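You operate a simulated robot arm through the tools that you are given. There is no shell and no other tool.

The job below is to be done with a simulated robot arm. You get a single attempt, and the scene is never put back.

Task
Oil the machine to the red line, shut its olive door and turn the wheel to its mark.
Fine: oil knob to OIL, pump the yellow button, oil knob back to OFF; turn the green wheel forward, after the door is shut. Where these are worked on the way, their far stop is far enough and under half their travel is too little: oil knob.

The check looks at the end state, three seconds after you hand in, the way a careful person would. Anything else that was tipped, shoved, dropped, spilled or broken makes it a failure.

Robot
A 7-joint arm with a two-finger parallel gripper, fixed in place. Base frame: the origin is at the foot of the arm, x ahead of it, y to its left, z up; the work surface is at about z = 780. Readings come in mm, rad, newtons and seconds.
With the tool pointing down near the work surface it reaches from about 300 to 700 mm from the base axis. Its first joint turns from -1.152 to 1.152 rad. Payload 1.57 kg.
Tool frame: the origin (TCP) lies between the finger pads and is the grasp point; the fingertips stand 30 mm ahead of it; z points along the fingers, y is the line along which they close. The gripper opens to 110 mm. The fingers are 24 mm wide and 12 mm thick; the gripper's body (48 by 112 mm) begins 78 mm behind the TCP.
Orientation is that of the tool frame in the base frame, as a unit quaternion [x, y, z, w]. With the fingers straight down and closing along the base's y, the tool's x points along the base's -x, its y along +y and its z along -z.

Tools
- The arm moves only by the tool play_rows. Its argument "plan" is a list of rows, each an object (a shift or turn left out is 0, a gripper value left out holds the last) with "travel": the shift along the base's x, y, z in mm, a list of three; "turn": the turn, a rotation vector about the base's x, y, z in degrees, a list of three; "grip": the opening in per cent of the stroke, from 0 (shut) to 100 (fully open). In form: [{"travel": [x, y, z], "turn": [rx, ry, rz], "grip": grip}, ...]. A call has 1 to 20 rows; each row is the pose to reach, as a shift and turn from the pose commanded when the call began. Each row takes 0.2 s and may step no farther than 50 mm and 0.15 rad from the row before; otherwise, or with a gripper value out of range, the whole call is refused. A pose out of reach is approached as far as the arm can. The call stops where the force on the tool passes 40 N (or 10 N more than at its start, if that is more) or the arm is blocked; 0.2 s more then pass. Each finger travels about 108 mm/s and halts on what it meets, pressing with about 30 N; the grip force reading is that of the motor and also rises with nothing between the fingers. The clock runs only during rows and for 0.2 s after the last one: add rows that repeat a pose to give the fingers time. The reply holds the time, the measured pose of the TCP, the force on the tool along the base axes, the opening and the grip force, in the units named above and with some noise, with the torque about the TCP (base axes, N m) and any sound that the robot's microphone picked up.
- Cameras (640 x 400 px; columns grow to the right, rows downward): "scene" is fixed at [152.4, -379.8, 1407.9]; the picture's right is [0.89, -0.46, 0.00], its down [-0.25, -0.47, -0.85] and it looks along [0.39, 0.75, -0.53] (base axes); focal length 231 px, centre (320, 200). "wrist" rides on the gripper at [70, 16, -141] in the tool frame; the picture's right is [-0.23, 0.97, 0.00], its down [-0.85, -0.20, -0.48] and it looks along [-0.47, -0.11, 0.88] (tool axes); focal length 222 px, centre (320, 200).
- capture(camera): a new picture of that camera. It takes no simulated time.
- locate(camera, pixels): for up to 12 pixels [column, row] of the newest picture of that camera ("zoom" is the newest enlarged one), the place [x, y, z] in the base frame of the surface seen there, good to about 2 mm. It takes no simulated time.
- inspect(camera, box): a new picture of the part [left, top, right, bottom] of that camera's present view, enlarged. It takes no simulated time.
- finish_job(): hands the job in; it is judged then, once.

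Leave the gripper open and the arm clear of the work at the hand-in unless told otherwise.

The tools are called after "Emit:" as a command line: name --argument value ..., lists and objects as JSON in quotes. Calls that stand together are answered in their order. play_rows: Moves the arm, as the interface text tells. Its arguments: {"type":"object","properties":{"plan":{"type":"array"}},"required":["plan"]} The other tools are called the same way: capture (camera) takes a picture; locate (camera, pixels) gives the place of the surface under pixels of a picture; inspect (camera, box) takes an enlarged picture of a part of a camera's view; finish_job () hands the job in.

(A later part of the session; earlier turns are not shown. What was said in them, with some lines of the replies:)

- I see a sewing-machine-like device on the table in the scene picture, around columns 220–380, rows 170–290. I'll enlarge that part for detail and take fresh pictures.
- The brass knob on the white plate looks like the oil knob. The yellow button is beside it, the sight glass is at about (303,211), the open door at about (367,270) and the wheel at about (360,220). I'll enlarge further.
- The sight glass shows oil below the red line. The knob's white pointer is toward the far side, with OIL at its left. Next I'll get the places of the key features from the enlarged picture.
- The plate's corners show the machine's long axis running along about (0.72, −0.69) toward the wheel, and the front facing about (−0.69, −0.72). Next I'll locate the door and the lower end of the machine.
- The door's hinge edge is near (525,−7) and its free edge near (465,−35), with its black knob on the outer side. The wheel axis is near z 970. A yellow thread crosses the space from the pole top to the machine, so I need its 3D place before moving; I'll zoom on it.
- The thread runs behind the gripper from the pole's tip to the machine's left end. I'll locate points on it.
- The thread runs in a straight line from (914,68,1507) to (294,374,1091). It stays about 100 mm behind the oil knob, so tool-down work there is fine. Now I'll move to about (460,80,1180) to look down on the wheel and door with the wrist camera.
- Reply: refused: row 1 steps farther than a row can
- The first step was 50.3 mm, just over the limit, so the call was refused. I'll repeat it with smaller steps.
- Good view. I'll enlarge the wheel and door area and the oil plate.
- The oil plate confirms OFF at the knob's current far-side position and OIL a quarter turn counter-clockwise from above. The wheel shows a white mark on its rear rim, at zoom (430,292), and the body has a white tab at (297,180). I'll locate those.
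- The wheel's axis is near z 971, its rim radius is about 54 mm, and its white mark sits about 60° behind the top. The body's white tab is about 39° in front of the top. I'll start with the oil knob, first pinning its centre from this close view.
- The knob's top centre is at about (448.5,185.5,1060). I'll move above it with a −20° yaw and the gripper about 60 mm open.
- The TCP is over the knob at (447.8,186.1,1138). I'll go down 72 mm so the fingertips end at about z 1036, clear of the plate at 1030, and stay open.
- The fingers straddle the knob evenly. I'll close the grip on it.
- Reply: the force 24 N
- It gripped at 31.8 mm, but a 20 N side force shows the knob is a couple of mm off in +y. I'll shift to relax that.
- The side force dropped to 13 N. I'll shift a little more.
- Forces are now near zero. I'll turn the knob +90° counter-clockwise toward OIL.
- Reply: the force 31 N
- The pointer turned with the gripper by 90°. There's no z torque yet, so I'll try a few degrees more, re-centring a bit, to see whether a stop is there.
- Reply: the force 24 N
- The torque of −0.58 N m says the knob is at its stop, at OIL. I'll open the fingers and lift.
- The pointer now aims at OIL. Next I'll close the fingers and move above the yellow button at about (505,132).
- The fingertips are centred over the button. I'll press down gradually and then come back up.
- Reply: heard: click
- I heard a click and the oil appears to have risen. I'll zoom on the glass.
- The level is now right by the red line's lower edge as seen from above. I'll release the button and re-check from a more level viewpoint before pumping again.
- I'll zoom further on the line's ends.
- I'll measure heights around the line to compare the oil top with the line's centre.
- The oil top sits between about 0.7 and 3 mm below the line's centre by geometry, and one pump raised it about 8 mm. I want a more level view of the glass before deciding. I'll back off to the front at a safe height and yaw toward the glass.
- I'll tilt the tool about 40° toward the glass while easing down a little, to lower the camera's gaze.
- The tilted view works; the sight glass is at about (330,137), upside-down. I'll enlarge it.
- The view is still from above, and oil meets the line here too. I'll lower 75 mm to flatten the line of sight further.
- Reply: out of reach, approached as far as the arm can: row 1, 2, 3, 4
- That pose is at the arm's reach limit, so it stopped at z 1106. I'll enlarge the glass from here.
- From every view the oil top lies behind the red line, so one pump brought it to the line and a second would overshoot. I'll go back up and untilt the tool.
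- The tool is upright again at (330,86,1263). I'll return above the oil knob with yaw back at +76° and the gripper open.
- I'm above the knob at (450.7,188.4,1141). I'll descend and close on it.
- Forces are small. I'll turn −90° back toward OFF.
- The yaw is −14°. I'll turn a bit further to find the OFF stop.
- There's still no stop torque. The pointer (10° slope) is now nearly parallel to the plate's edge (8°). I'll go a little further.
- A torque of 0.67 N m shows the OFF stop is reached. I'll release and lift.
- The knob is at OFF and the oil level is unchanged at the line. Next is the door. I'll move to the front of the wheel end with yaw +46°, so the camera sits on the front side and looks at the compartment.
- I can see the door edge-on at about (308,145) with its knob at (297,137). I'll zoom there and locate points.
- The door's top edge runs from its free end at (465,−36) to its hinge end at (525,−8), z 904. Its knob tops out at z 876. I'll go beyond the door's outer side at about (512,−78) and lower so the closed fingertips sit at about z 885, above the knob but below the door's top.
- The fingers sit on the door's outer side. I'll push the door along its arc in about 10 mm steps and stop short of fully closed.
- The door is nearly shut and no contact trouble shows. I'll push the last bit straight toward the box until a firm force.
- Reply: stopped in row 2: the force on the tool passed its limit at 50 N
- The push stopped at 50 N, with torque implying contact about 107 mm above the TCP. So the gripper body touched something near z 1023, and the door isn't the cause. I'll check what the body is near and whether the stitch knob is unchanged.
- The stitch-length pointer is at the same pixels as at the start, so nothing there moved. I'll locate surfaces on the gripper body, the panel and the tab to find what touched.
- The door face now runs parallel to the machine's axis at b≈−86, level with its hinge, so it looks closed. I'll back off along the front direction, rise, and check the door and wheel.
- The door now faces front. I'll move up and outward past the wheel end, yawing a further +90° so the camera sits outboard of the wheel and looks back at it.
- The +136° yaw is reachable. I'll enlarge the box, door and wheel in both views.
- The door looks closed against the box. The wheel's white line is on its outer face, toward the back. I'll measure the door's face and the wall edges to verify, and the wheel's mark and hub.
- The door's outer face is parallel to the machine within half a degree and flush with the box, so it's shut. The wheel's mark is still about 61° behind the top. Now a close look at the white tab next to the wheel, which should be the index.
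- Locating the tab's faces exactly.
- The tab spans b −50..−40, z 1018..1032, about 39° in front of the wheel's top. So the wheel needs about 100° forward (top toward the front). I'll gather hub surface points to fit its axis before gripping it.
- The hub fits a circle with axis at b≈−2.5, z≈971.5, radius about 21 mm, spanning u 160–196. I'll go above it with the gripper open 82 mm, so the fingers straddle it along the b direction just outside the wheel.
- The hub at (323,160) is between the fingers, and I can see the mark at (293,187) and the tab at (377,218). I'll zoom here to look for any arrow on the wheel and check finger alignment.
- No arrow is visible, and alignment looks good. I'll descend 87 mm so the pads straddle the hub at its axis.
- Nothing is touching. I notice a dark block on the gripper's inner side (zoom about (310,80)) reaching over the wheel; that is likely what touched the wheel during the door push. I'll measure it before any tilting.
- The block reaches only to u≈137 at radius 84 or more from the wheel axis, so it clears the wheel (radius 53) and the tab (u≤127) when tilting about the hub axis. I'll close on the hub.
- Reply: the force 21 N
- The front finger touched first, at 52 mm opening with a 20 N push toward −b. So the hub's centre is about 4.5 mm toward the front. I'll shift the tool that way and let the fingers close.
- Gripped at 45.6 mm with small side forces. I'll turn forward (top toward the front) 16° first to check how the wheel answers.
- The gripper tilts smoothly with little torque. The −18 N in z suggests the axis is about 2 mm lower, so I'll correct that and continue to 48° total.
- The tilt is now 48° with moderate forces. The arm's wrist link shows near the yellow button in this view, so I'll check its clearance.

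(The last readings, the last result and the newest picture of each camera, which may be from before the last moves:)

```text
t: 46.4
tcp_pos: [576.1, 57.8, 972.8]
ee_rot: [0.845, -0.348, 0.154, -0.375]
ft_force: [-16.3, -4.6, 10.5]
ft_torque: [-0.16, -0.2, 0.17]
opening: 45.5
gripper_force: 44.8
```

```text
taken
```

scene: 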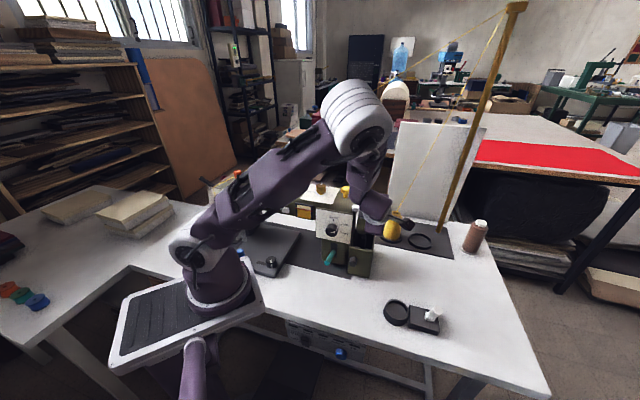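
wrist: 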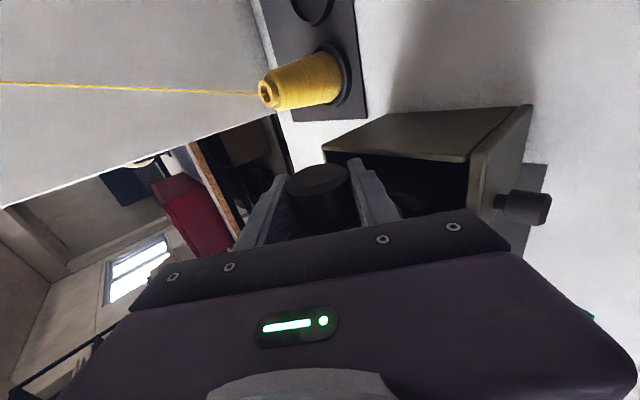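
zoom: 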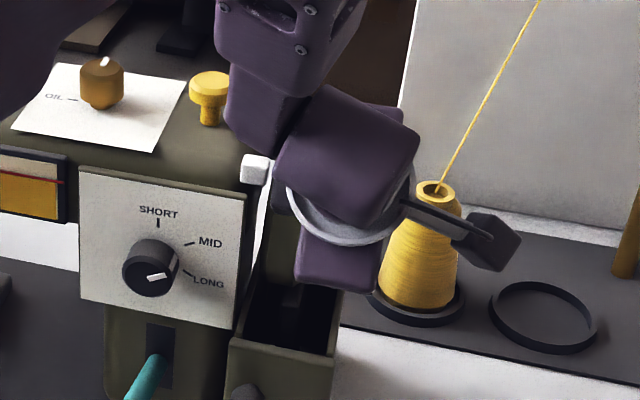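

The wrist link is well in front of the machine. I'll look for the wheel mark in the wrist view.

Emit:
inspect --camera "wrist" --box '[220, 140, 420, 260]'

Emit:
inspect --camera "scene" --box '[350, 195, 410, 245]'

```text
3.20 times, centred on (320, 200) of wrist
```

zoom: 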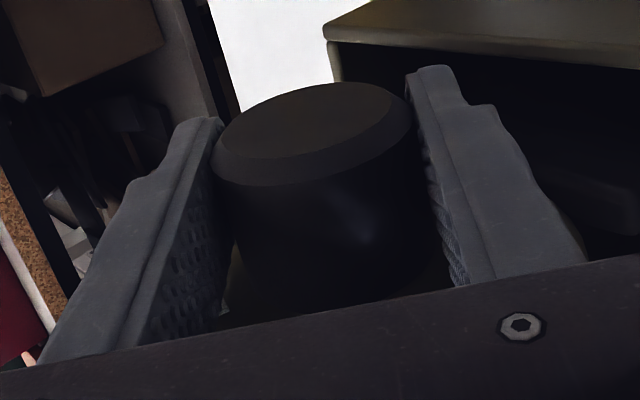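

```text
8.00 times, centred on (380, 220) of scene
```

zoom: 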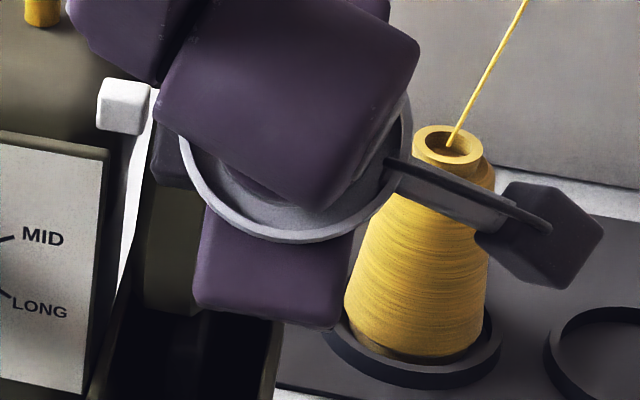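

A white speck at wrist (289,234) is the wheel's mark, staying put relative to the tool, so the wheel turned with the gripper. I'll open the fingers and rotate the tool back upright around the hub to regrip and check.

Emit:
play_rows --plan '[{"grip": 60}, {"grip": 75}, {"grip": 75}, {"grip": 75}]'

Emit:
inspect --camera "wrist" --box '[220, 140, 420, 260]'

```text
t: 47.4
tcp_pos: [576.5, 56.0, 970.7]
ee_rot: [0.845, -0.348, 0.154, -0.375]
ft_force: [0.3, 0.4, -0.6]
ft_torque: [0.01, 0.03, 0.03]
opening: 82.3
gripper_force: 0.1
```

```text
3.20 times, centred on (320, 200) of wrist
```

zoom: 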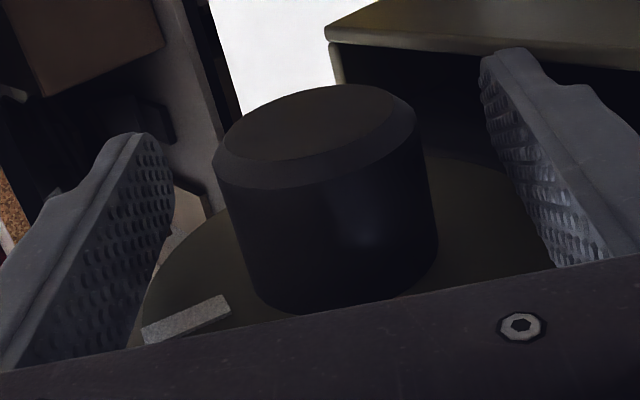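

The mark at zoom (185,320) stayed in place, with no spring-back. I'll rotate the open gripper back upright.

Emit:
play_rows --plan '[{"turn": [-5.04, 4.86, 0]}, {"turn": [-10.8, 10.4, 0]}, {"turn": [-16.56, 15.96, 0]}, {"turn": [-22.3, 21.5, 0]}, {"turn": [-28.1, 27.1, 0]}, {"turn": [-33.8, 32.6, 0]}, {"turn": [-34.56, 33.3, 0]}, {"turn": [-34.56, 33.3, 0]}]'

Emit:
inspect --camera "wrist" --box '[220, 120, 420, 250]'

Emit:
inspect --camera "scene" --box '[340, 180, 400, 240]'

```text
t: 49.2
tcp_pos: [577.4, 57.0, 973.0]
ee_rot: [0.925, -0.379, 0.003, 0.003]
ft_force: [0.7, 0.0, 0.2]
ft_torque: [0.01, 0.02, -0.03]
opening: 82.5
gripper_force: 0.0
```

```text
3.08 times, centred on (320, 185) of wrist
```

zoom: 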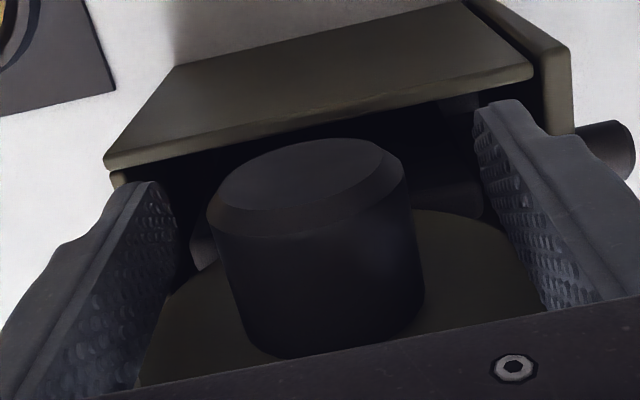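

```text
6.67 times, centred on (370, 210) of scene
```

zoom: 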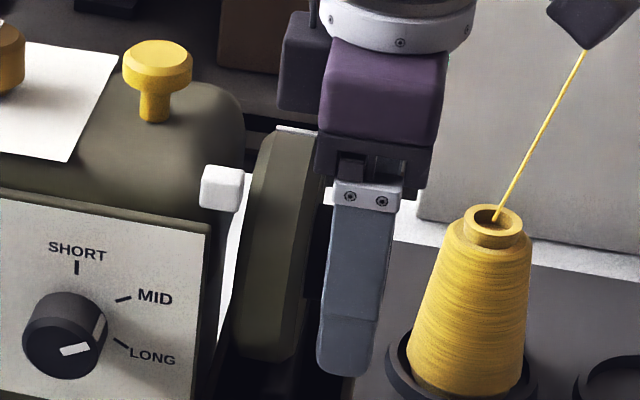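

The white mark now shows at the wheel's top, at about zoom (300,128). I'll locate it to work out the remaining angle.

Emit:
inspect --camera "scene" --box '[355, 190, 375, 210]'

Emit:
locate --camera "zoom" --pixels '[[260, 178], [280, 180], [300, 182], [320, 184], [340, 186], [360, 188], [280, 200], [320, 205], [300, 230], [300, 260], [300, 300], [330, 300]]'

```text
16.00 times, centred on (365, 200) of scene
```

zoom: 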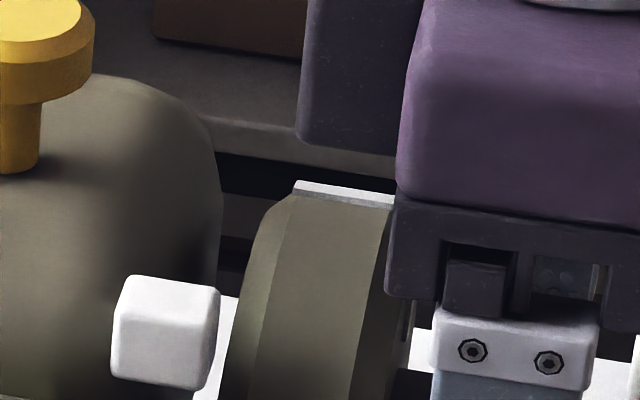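

```text
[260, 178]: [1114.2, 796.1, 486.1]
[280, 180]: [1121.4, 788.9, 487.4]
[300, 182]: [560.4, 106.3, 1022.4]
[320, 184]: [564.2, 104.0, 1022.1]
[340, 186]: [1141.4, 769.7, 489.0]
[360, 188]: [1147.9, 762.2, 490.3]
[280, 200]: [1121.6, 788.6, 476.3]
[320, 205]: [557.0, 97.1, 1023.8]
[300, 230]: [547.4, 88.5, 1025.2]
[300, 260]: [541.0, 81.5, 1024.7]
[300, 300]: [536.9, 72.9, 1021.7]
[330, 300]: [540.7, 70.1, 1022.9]
```

The mark is now about 23° behind the top, so the wheel turned about 38° with some slip. I'll regrip the hub here.

Emit:
play_rows --plan '[{"travel": [0, 0, -1], "grip": 50}, {"travel": [0, 0, -1], "grip": 30}, {"travel": [0, 0, -1], "grip": 20}, {"travel": [0, 0, -1], "grip": 20}]'

```text
t: 50.2
tcp_pos: [578.6, 59.3, 970.9]
ee_rot: [0.925, -0.379, 0.005, 0.001]
ft_force: [20.5, 14.8, -2.7]
ft_torque: [-0.03, -0.06, -0.77]
opening: 45.5
gripper_force: 44.8
```

A +25 N push along b: I'll shift 2 mm that way, then check.

Emit:
play_rows --plan '[{"travel": [1.4, 1.5, 0], "grip": 20}, {"travel": [1.4, 1.5, 0], "grip": 20}]'

```text
t: 50.8
tcp_pos: [576.5, 59.8, 971.0]
ee_rot: [0.925, -0.379, 0.004, 0.003]
ft_force: [2.6, 9.6, 10.8]
ft_torque: [-0.38, -0.42, -0.35]
opening: 45.7
gripper_force: 45.5
```

Good. I'll turn forward 50° in slower 5° steps to reduce slip.

Emit:
play_rows --plan '[{"turn": [3.6, -3.47, 0]}, {"turn": [7.2, -6.94, 0]}, {"turn": [10.8, -10.41, 0]}, {"turn": [14.4, -13.88, 0]}, {"turn": [18.0, -17.35, 0]}, {"turn": [21.6, -20.82, 0]}, {"turn": [25.2, -24.29, 0]}, {"turn": [28.8, -27.76, 0]}, {"turn": [32.4, -31.23, 0]}, {"turn": [36.0, -34.7, 0]}, {"turn": [36.0, -34.7, 0]}]'

Emit:
inspect --camera "scene" --box '[340, 180, 400, 240]'

Emit:
inspect --camera "wrist" --box '[220, 120, 420, 250]'

```text
t: 53.2
tcp_pos: [577.8, 58.7, 969.4]
ee_rot: [0.839, -0.346, 0.159, -0.39]
ft_force: [-8.6, -2.5, -15.6]
ft_torque: [-0.33, -0.37, 0.27]
opening: 45.6
gripper_force: 45.6
```

```text
6.67 times, centred on (370, 210) of scene
```

zoom: 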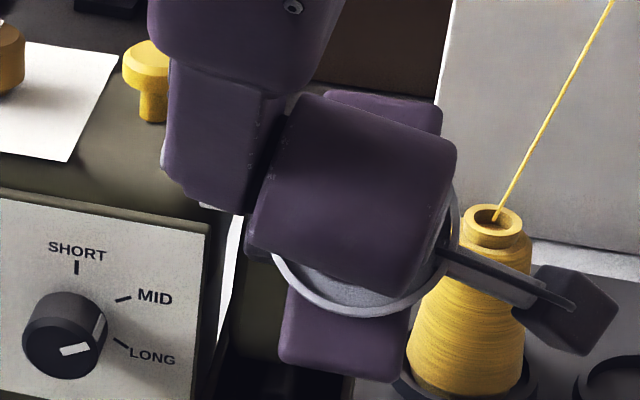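

```text
3.08 times, centred on (320, 185) of wrist
```

zoom: 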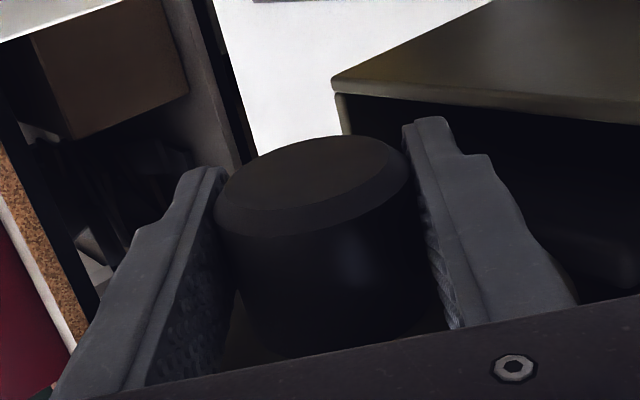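

Tilt reached 50°. I'll open and rotate back upright, then see where the mark is.

Emit:
play_rows --plan '[{"grip": 60}, {"grip": 75}, {"grip": 75}, {"turn": [-5.04, 4.86, 0], "grip": 75}, {"turn": [-10.8, 10.4, 0], "grip": 75}, {"turn": [-16.56, 15.96, 0], "grip": 75}, {"turn": [-22.3, 21.5, 0], "grip": 75}, {"turn": [-28.1, 27.1, 0], "grip": 75}, {"turn": [-33.1, 31.9, 0], "grip": 75}, {"turn": [-36.0, 34.7, 0], "grip": 75}, {"turn": [-36.0, 34.7, 0], "grip": 75}]'

Emit:
inspect --camera "scene" --box '[350, 190, 380, 220]'

```text
t: 55.6
tcp_pos: [578.1, 59.7, 971.2]
ee_rot: [0.925, -0.38, 0.003, 0.004]
ft_force: [-0.3, 0.7, 0.1]
ft_torque: [-0.03, -0.02, 0.0]
opening: 82.5
gripper_force: 0.1
```

```text
13.33 times, centred on (365, 205) of scene
```

zoom: 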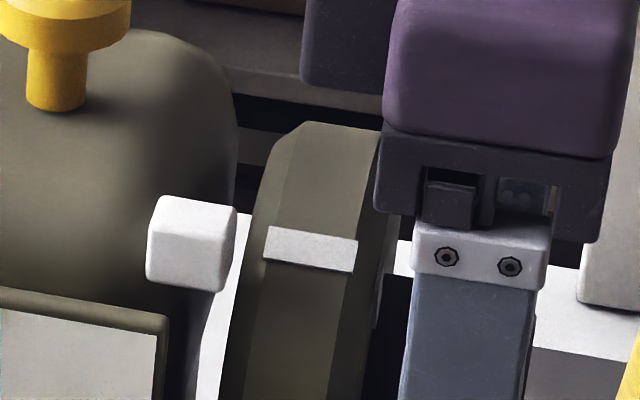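

The white stripe is now on the front-top of the rim at about (312,248), nearly beside the tab at (190,243). I'll locate both to compare angles.

Emit:
locate --camera "zoom" --pixels '[[275, 235], [350, 247], [270, 255], [345, 266], [312, 242], [312, 255], [312, 180], [312, 320], [170, 205], [225, 213], [155, 245], [215, 270]]'

Emit:
locate --camera "zoom" --pixels '[[180, 225], [185, 250], [155, 280], [220, 288], [235, 240], [150, 220], [305, 390], [300, 150], [330, 150], [290, 350], [312, 300], [312, 210]]'

```text
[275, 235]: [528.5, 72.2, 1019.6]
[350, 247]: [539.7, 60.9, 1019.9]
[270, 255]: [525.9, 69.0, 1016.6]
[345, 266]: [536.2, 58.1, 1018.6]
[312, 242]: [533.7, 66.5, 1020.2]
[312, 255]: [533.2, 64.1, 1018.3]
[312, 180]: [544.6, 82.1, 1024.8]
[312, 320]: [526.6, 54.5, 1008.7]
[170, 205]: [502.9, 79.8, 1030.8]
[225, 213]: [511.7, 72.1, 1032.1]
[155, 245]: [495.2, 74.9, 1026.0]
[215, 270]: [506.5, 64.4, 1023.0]
```

```text
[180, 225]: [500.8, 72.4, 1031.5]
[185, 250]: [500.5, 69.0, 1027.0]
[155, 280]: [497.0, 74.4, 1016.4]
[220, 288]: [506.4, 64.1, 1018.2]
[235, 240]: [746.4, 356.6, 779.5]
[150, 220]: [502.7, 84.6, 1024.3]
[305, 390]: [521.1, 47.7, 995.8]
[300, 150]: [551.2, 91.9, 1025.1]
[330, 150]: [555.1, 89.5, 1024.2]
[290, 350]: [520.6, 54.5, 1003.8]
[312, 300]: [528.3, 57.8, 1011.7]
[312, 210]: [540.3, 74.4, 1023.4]
```

The rim fits an axis at (b −2.5, z 971.5), R 54, and the stripe is now 30° in front of the top. The tab's centre is about 38.5°. I'll measure the tab's corners more carefully before the last nudge.

Emit:
inspect --camera "scene" --box '[348, 200, 364, 216]'

Emit:
locate --camera "zoom" --pixels '[[300, 145], [370, 158], [285, 170], [355, 185], [280, 200], [350, 215], [280, 235], [350, 250], [320, 155], [320, 170], [320, 240], [372, 200]]'

```text
16.00 times, centred on (356, 208) of scene
```

zoom: 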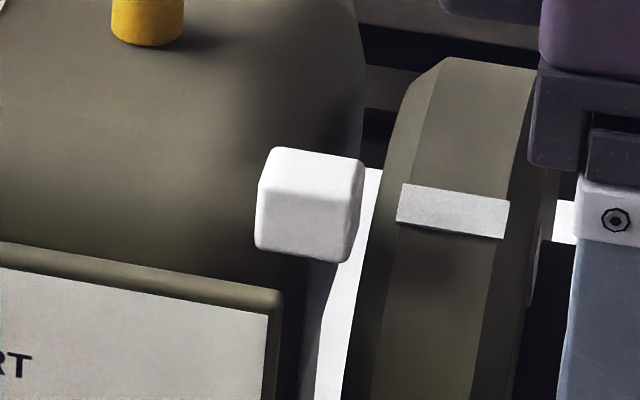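

```text
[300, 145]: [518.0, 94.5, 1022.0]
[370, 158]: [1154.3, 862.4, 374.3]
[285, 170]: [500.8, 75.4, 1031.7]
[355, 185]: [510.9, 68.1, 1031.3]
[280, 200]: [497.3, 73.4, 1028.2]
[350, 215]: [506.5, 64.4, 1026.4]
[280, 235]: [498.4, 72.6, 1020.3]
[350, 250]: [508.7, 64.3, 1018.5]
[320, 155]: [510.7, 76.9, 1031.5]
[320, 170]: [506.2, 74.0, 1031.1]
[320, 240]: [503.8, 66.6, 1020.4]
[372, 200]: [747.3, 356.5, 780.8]
```

The tab's centre works out to about 37.5° in front of the top, so the wheel needs about 7.5° more. I'll regrip the hub and turn it that much.

Emit:
play_rows --plan '[{"grip": 50}, {"grip": 30}, {"grip": 20}, {"grip": 20}]'

Emit:
inspect --camera "scene" --box '[348, 200, 364, 216]'

```text
t: 56.6
tcp_pos: [577.3, 58.2, 971.0]
ee_rot: [0.925, -0.38, 0.004, 0.003]
ft_force: [-3.8, -1.9, 0.0]
ft_torque: [-0.12, -0.17, -0.9]
opening: 45.7
gripper_force: 45.2
```

```text
16.00 times, centred on (356, 208) of scene
```

zoom: 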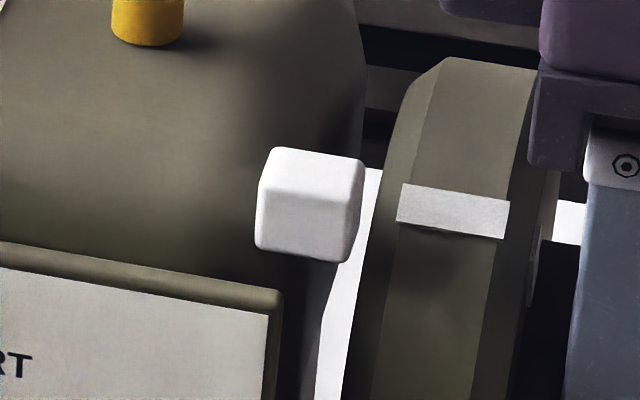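

Gripped without moving the wheel. I'll turn forward 8° in small steps and hold, then check the stripe.

Emit:
play_rows --plan '[{"turn": [1.44, -1.39, 0]}, {"turn": [2.88, -2.78, 0]}, {"turn": [4.32, -4.16, 0]}, {"turn": [5.76, -5.55, 0]}, {"turn": [5.76, -5.55, 0]}]'

Emit:
inspect --camera "scene" --box '[348, 200, 364, 216]'

```text
t: 57.8
tcp_pos: [577.7, 58.6, 971.2]
ee_rot: [0.922, -0.38, 0.028, -0.061]
ft_force: [-18.5, -5.1, 6.5]
ft_torque: [0.07, 0.13, -1.01]
opening: 45.7
gripper_force: 44.7
```

```text
16.00 times, centred on (356, 208) of scene
```

zoom: 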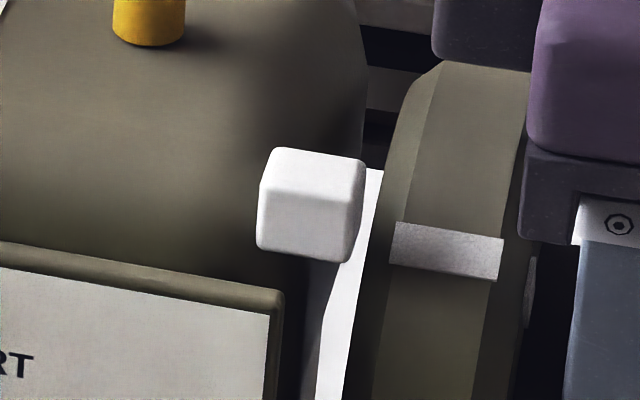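

Emit:
locate --camera "zoom" --pixels '[[400, 235], [495, 250], [395, 255], [490, 270], [445, 243], [445, 255], [420, 245], [470, 258], [300, 160], [300, 240]]'

```text
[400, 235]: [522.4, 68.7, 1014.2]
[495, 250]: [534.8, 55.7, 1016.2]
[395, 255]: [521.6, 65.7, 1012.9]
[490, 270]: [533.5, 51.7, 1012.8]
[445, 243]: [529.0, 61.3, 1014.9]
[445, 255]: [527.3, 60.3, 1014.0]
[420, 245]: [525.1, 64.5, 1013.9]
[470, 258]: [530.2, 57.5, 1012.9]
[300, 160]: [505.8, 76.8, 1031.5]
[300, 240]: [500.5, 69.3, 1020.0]
```

The stripe is at about 38.7° and the tab's centre about 37.5–38.5°, so they're aligned. I'll open the fingers, straighten up and lift straight off.

Emit:
play_rows --plan '[{"grip": 55}, {"grip": 75}, {"grip": 75}, {"turn": [-2.88, 2.78, 0], "grip": 75}, {"turn": [-5.76, 5.55, 0], "grip": 75}, {"turn": [-5.76, 5.55, 0], "travel": [0, 0, 25], "grip": 75}, {"turn": [-5.76, 5.55, 0], "travel": [0, 0, 60], "grip": 75}, {"turn": [-5.76, 5.55, 0], "travel": [0, 0, 100], "grip": 75}, {"turn": [-5.76, 5.55, 0], "travel": [0, 0, 145], "grip": 75}, {"turn": [-5.76, 5.55, 0], "travel": [0, 0, 190], "grip": 75}, {"turn": [-5.76, 5.55, 0], "travel": [0, 0, 190], "grip": 75}]'

Emit:
inspect --camera "scene" --box '[348, 200, 364, 216]'

Emit:
capture --camera "wrist"

```text
t: 60.2
tcp_pos: [575.8, 57.9, 1163.2]
ee_rot: [0.925, -0.38, 0.003, 0.003]
ft_force: [0.2, 0.8, 0.3]
ft_torque: [0.02, -0.03, -0.03]
opening: 82.6
gripper_force: 0.1
```

```text
16.00 times, centred on (356, 208) of scene
```

zoom: 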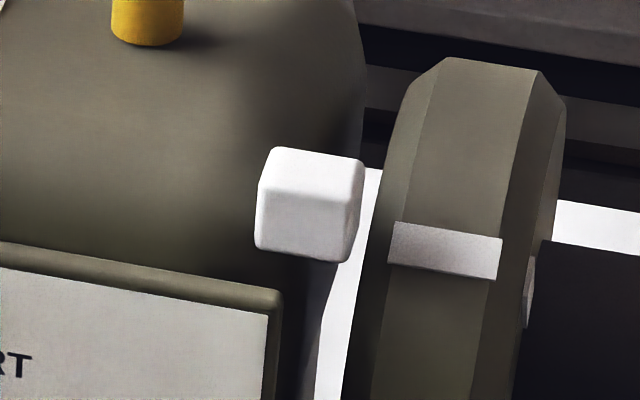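

```text
taken
```

wrist: 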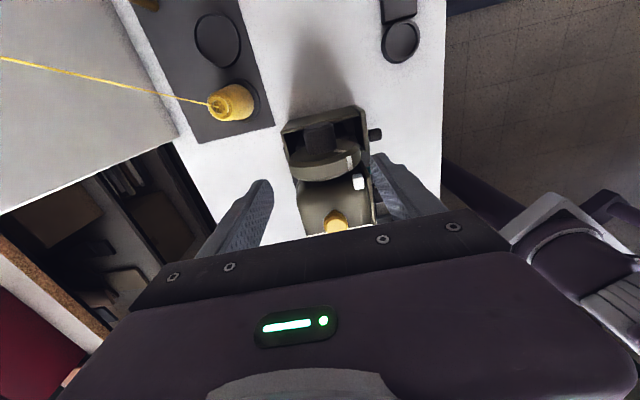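

The stripe stays beside the tab after release. I'll verify from this end-on wrist view and re-measure it.

Emit:
inspect --camera "wrist" --box '[270, 90, 400, 240]'

Emit:
inspect --camera "wrist" --box '[330, 140, 380, 200]'

Emit:
locate --camera "zoom" --pixels '[[250, 120], [260, 180], [255, 150], [240, 100], [350, 200], [330, 220], [360, 240], [330, 190]]'

```text
2.67 times, centred on (335, 165) of wrist
```

zoom: 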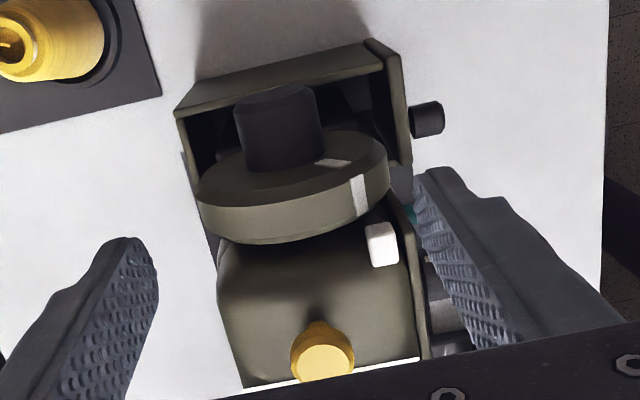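

```text
6.67 times, centred on (355, 170) of wrist
```

zoom: 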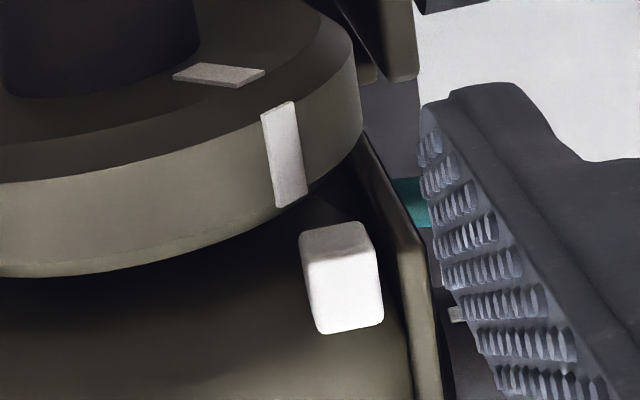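

```text
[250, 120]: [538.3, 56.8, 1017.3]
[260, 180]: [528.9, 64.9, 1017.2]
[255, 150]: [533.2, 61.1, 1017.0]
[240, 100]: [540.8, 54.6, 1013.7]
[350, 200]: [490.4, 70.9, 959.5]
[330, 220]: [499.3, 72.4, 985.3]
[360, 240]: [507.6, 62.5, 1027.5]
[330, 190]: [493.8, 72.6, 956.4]
```

Locating the stripe and tab at their actual pixels in this view.

Emit:
locate --camera "zoom" --pixels '[[270, 120], [292, 115], [278, 195], [300, 190], [283, 150], [335, 240], [310, 240], [365, 240], [330, 320], [375, 310], [350, 290], [220, 75]]'

```text
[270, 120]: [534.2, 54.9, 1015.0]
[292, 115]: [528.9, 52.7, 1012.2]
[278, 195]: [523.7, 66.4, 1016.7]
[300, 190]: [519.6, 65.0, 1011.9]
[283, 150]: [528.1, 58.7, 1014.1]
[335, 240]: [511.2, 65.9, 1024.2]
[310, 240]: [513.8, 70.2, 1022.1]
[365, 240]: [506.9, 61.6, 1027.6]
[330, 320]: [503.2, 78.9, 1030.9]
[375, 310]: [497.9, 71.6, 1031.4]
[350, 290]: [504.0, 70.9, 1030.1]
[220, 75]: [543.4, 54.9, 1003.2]
```

The stripe is at about 40° and the tab at about 38.6° in this same view, within 1.5°. I'll now retreat up and back toward the start area, unwinding the yaw, with the gripper open.

Emit:
play_rows --plan '[{"travel": [0, 0, 40], "turn": [0, 0, 0], "grip": 75}, {"travel": [-5, -5, 80], "turn": [0, 0, -8], "grip": 80}, {"travel": [-15, -10, 110], "turn": [0, 0, -16], "grip": 90}, {"travel": [-25, -14, 125], "turn": [0, 0, -24], "grip": 100}, {"travel": [-40, -18, 127], "turn": [0, 0, -32], "grip": 100}, {"travel": [-55, -22, 127], "turn": [0, 0, -40], "grip": 100}, {"travel": [-70, -26, 127], "turn": [0, 0, -48], "grip": 100}, {"travel": [-85, -30, 127], "turn": [0, 0, -56], "grip": 100}, {"travel": [-100, -34, 127], "turn": [0, 0, -64], "grip": 100}, {"travel": [-115, -36, 127], "turn": [0, 0, -72], "grip": 100}, {"travel": [-130, -38, 127], "turn": [0, 0, -80], "grip": 100}, {"travel": [-145, -38, 127], "turn": [0, 0, -88], "grip": 100}, {"travel": [-160, -38, 127], "turn": [0, 0, -96], "grip": 100}, {"travel": [-176, -38, 127], "turn": [0, 0, -104], "grip": 100}, {"travel": [-190, -38, 127], "turn": [0, 0, -112], "grip": 100}, {"travel": [-200, -38, 127], "turn": [0, 0, -120], "grip": 100}, {"travel": [-210, -38, 127], "turn": [0, 0, -128], "grip": 100}, {"travel": [-213, -30, 127], "turn": [0, 0, -136], "grip": 100}, {"travel": [-213, -20, 127], "turn": [0, 0, -136], "grip": 100}]'

Emit:
capture --camera "scene"

Emit:
inspect --camera "scene" --box '[210, 160, 390, 300]'

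Emit:
inspect --camera "scene" --box '[293, 195, 321, 217]'

Emit:
inspect --camera "scene" --box '[320, 180, 400, 290]'

```text
t: 64.2
tcp_pos: [366.7, 39.7, 1288.2]
ee_rot: [0.005, 1.0, 0.002, -0.004]
ft_force: [0.4, -0.1, -0.3]
ft_torque: [0.03, 0.03, 0.01]
opening: 110.1
gripper_force: 0.1
out of reach, approached as far as the arm can: row 3, 4, 5, 6
```

```text
taken
```

scene: 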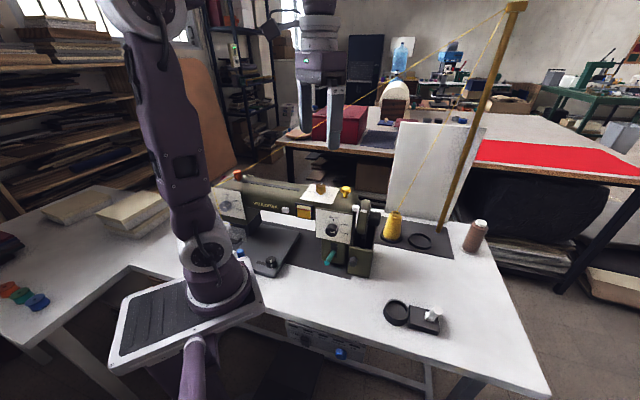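

```text
2.86 times, centred on (300, 230) of scene
```

zoom: 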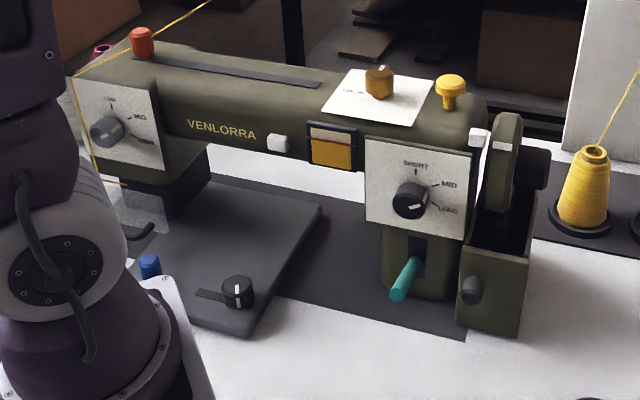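

```text
16.00 times, centred on (307, 206) of scene
```

zoom: 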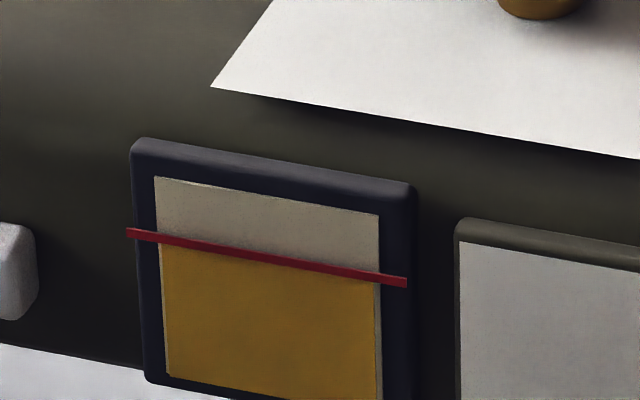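

```text
3.64 times, centred on (360, 235) of scene
```

zoom: 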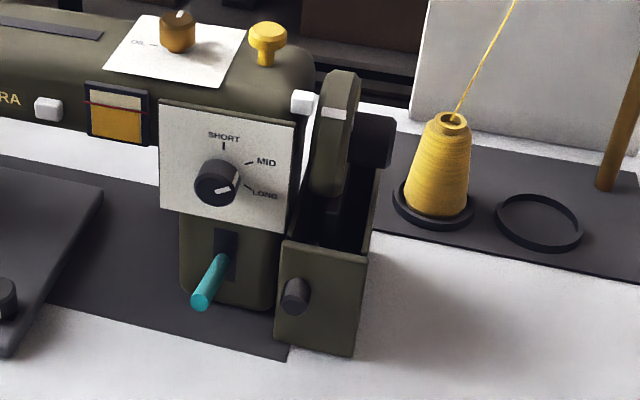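

Everything looks right: door shut, stripe by the tab, oil at the line, other controls unmoved. One last check of the oil knob's pointer.

Emit:
inspect --camera "scene" --box '[285, 170, 385, 232]'

Emit:
inspect --camera "wrist" --box '[300, 80, 460, 220]'

```text
6.40 times, centred on (335, 201) of scene
```

zoom: 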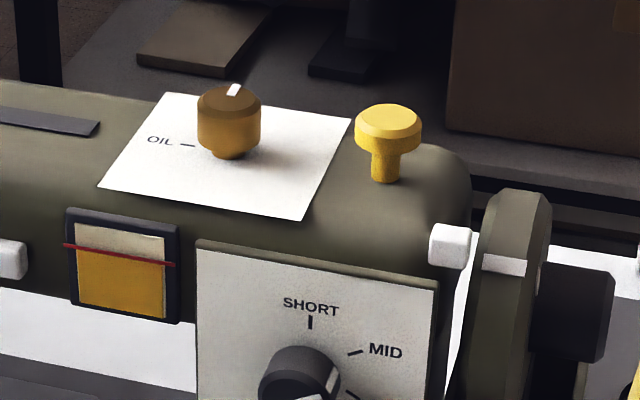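

```text
2.86 times, centred on (380, 150) of wrist
```

zoom: 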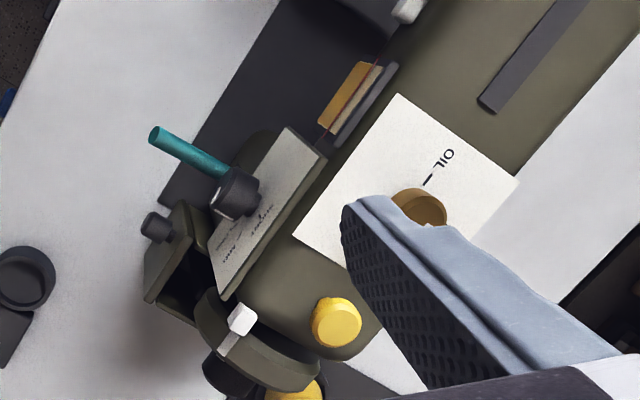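

The knob points to OFF exactly as at the start. From above, the stripe lines up with the tab, the door is shut, and the arm is clear with the gripper open. I'm handing in the job.

Emit:
finish_job

```text
The job is handed in.
```

I handed the job in with every step done, and the last pictures showed it all in place. The result of the check hasn't come back.

- **Oil:** I turned the knob to OIL, pumped the yellow button once, then turned the knob back to its OFF stop. The oil reaches the red line. Its exact top edge is hidden behind the line, and I put it within about 3 mm below the line's centre. I didn't pump again because one stroke raises the oil about 8 mm, which would have gone past the line.
- **Door:** the olive door is shut flush against the box, within about half a degree.
- **Wheel:** I turned it forward (top toward the front) after the door was shut. Its white stripe sits about 1.5° past the centre of the white tab beside it. I took that tab to be the mark, and forward to be top toward the front, because I saw no arrow or label on the wheel.

While I was closing the door, the back of the gripper bumped the wheel, and the move stopped at 50 N. The wheel hadn't turned and I saw no damage. The other controls look as they did at the start, and the arm is clear with the gripper open.
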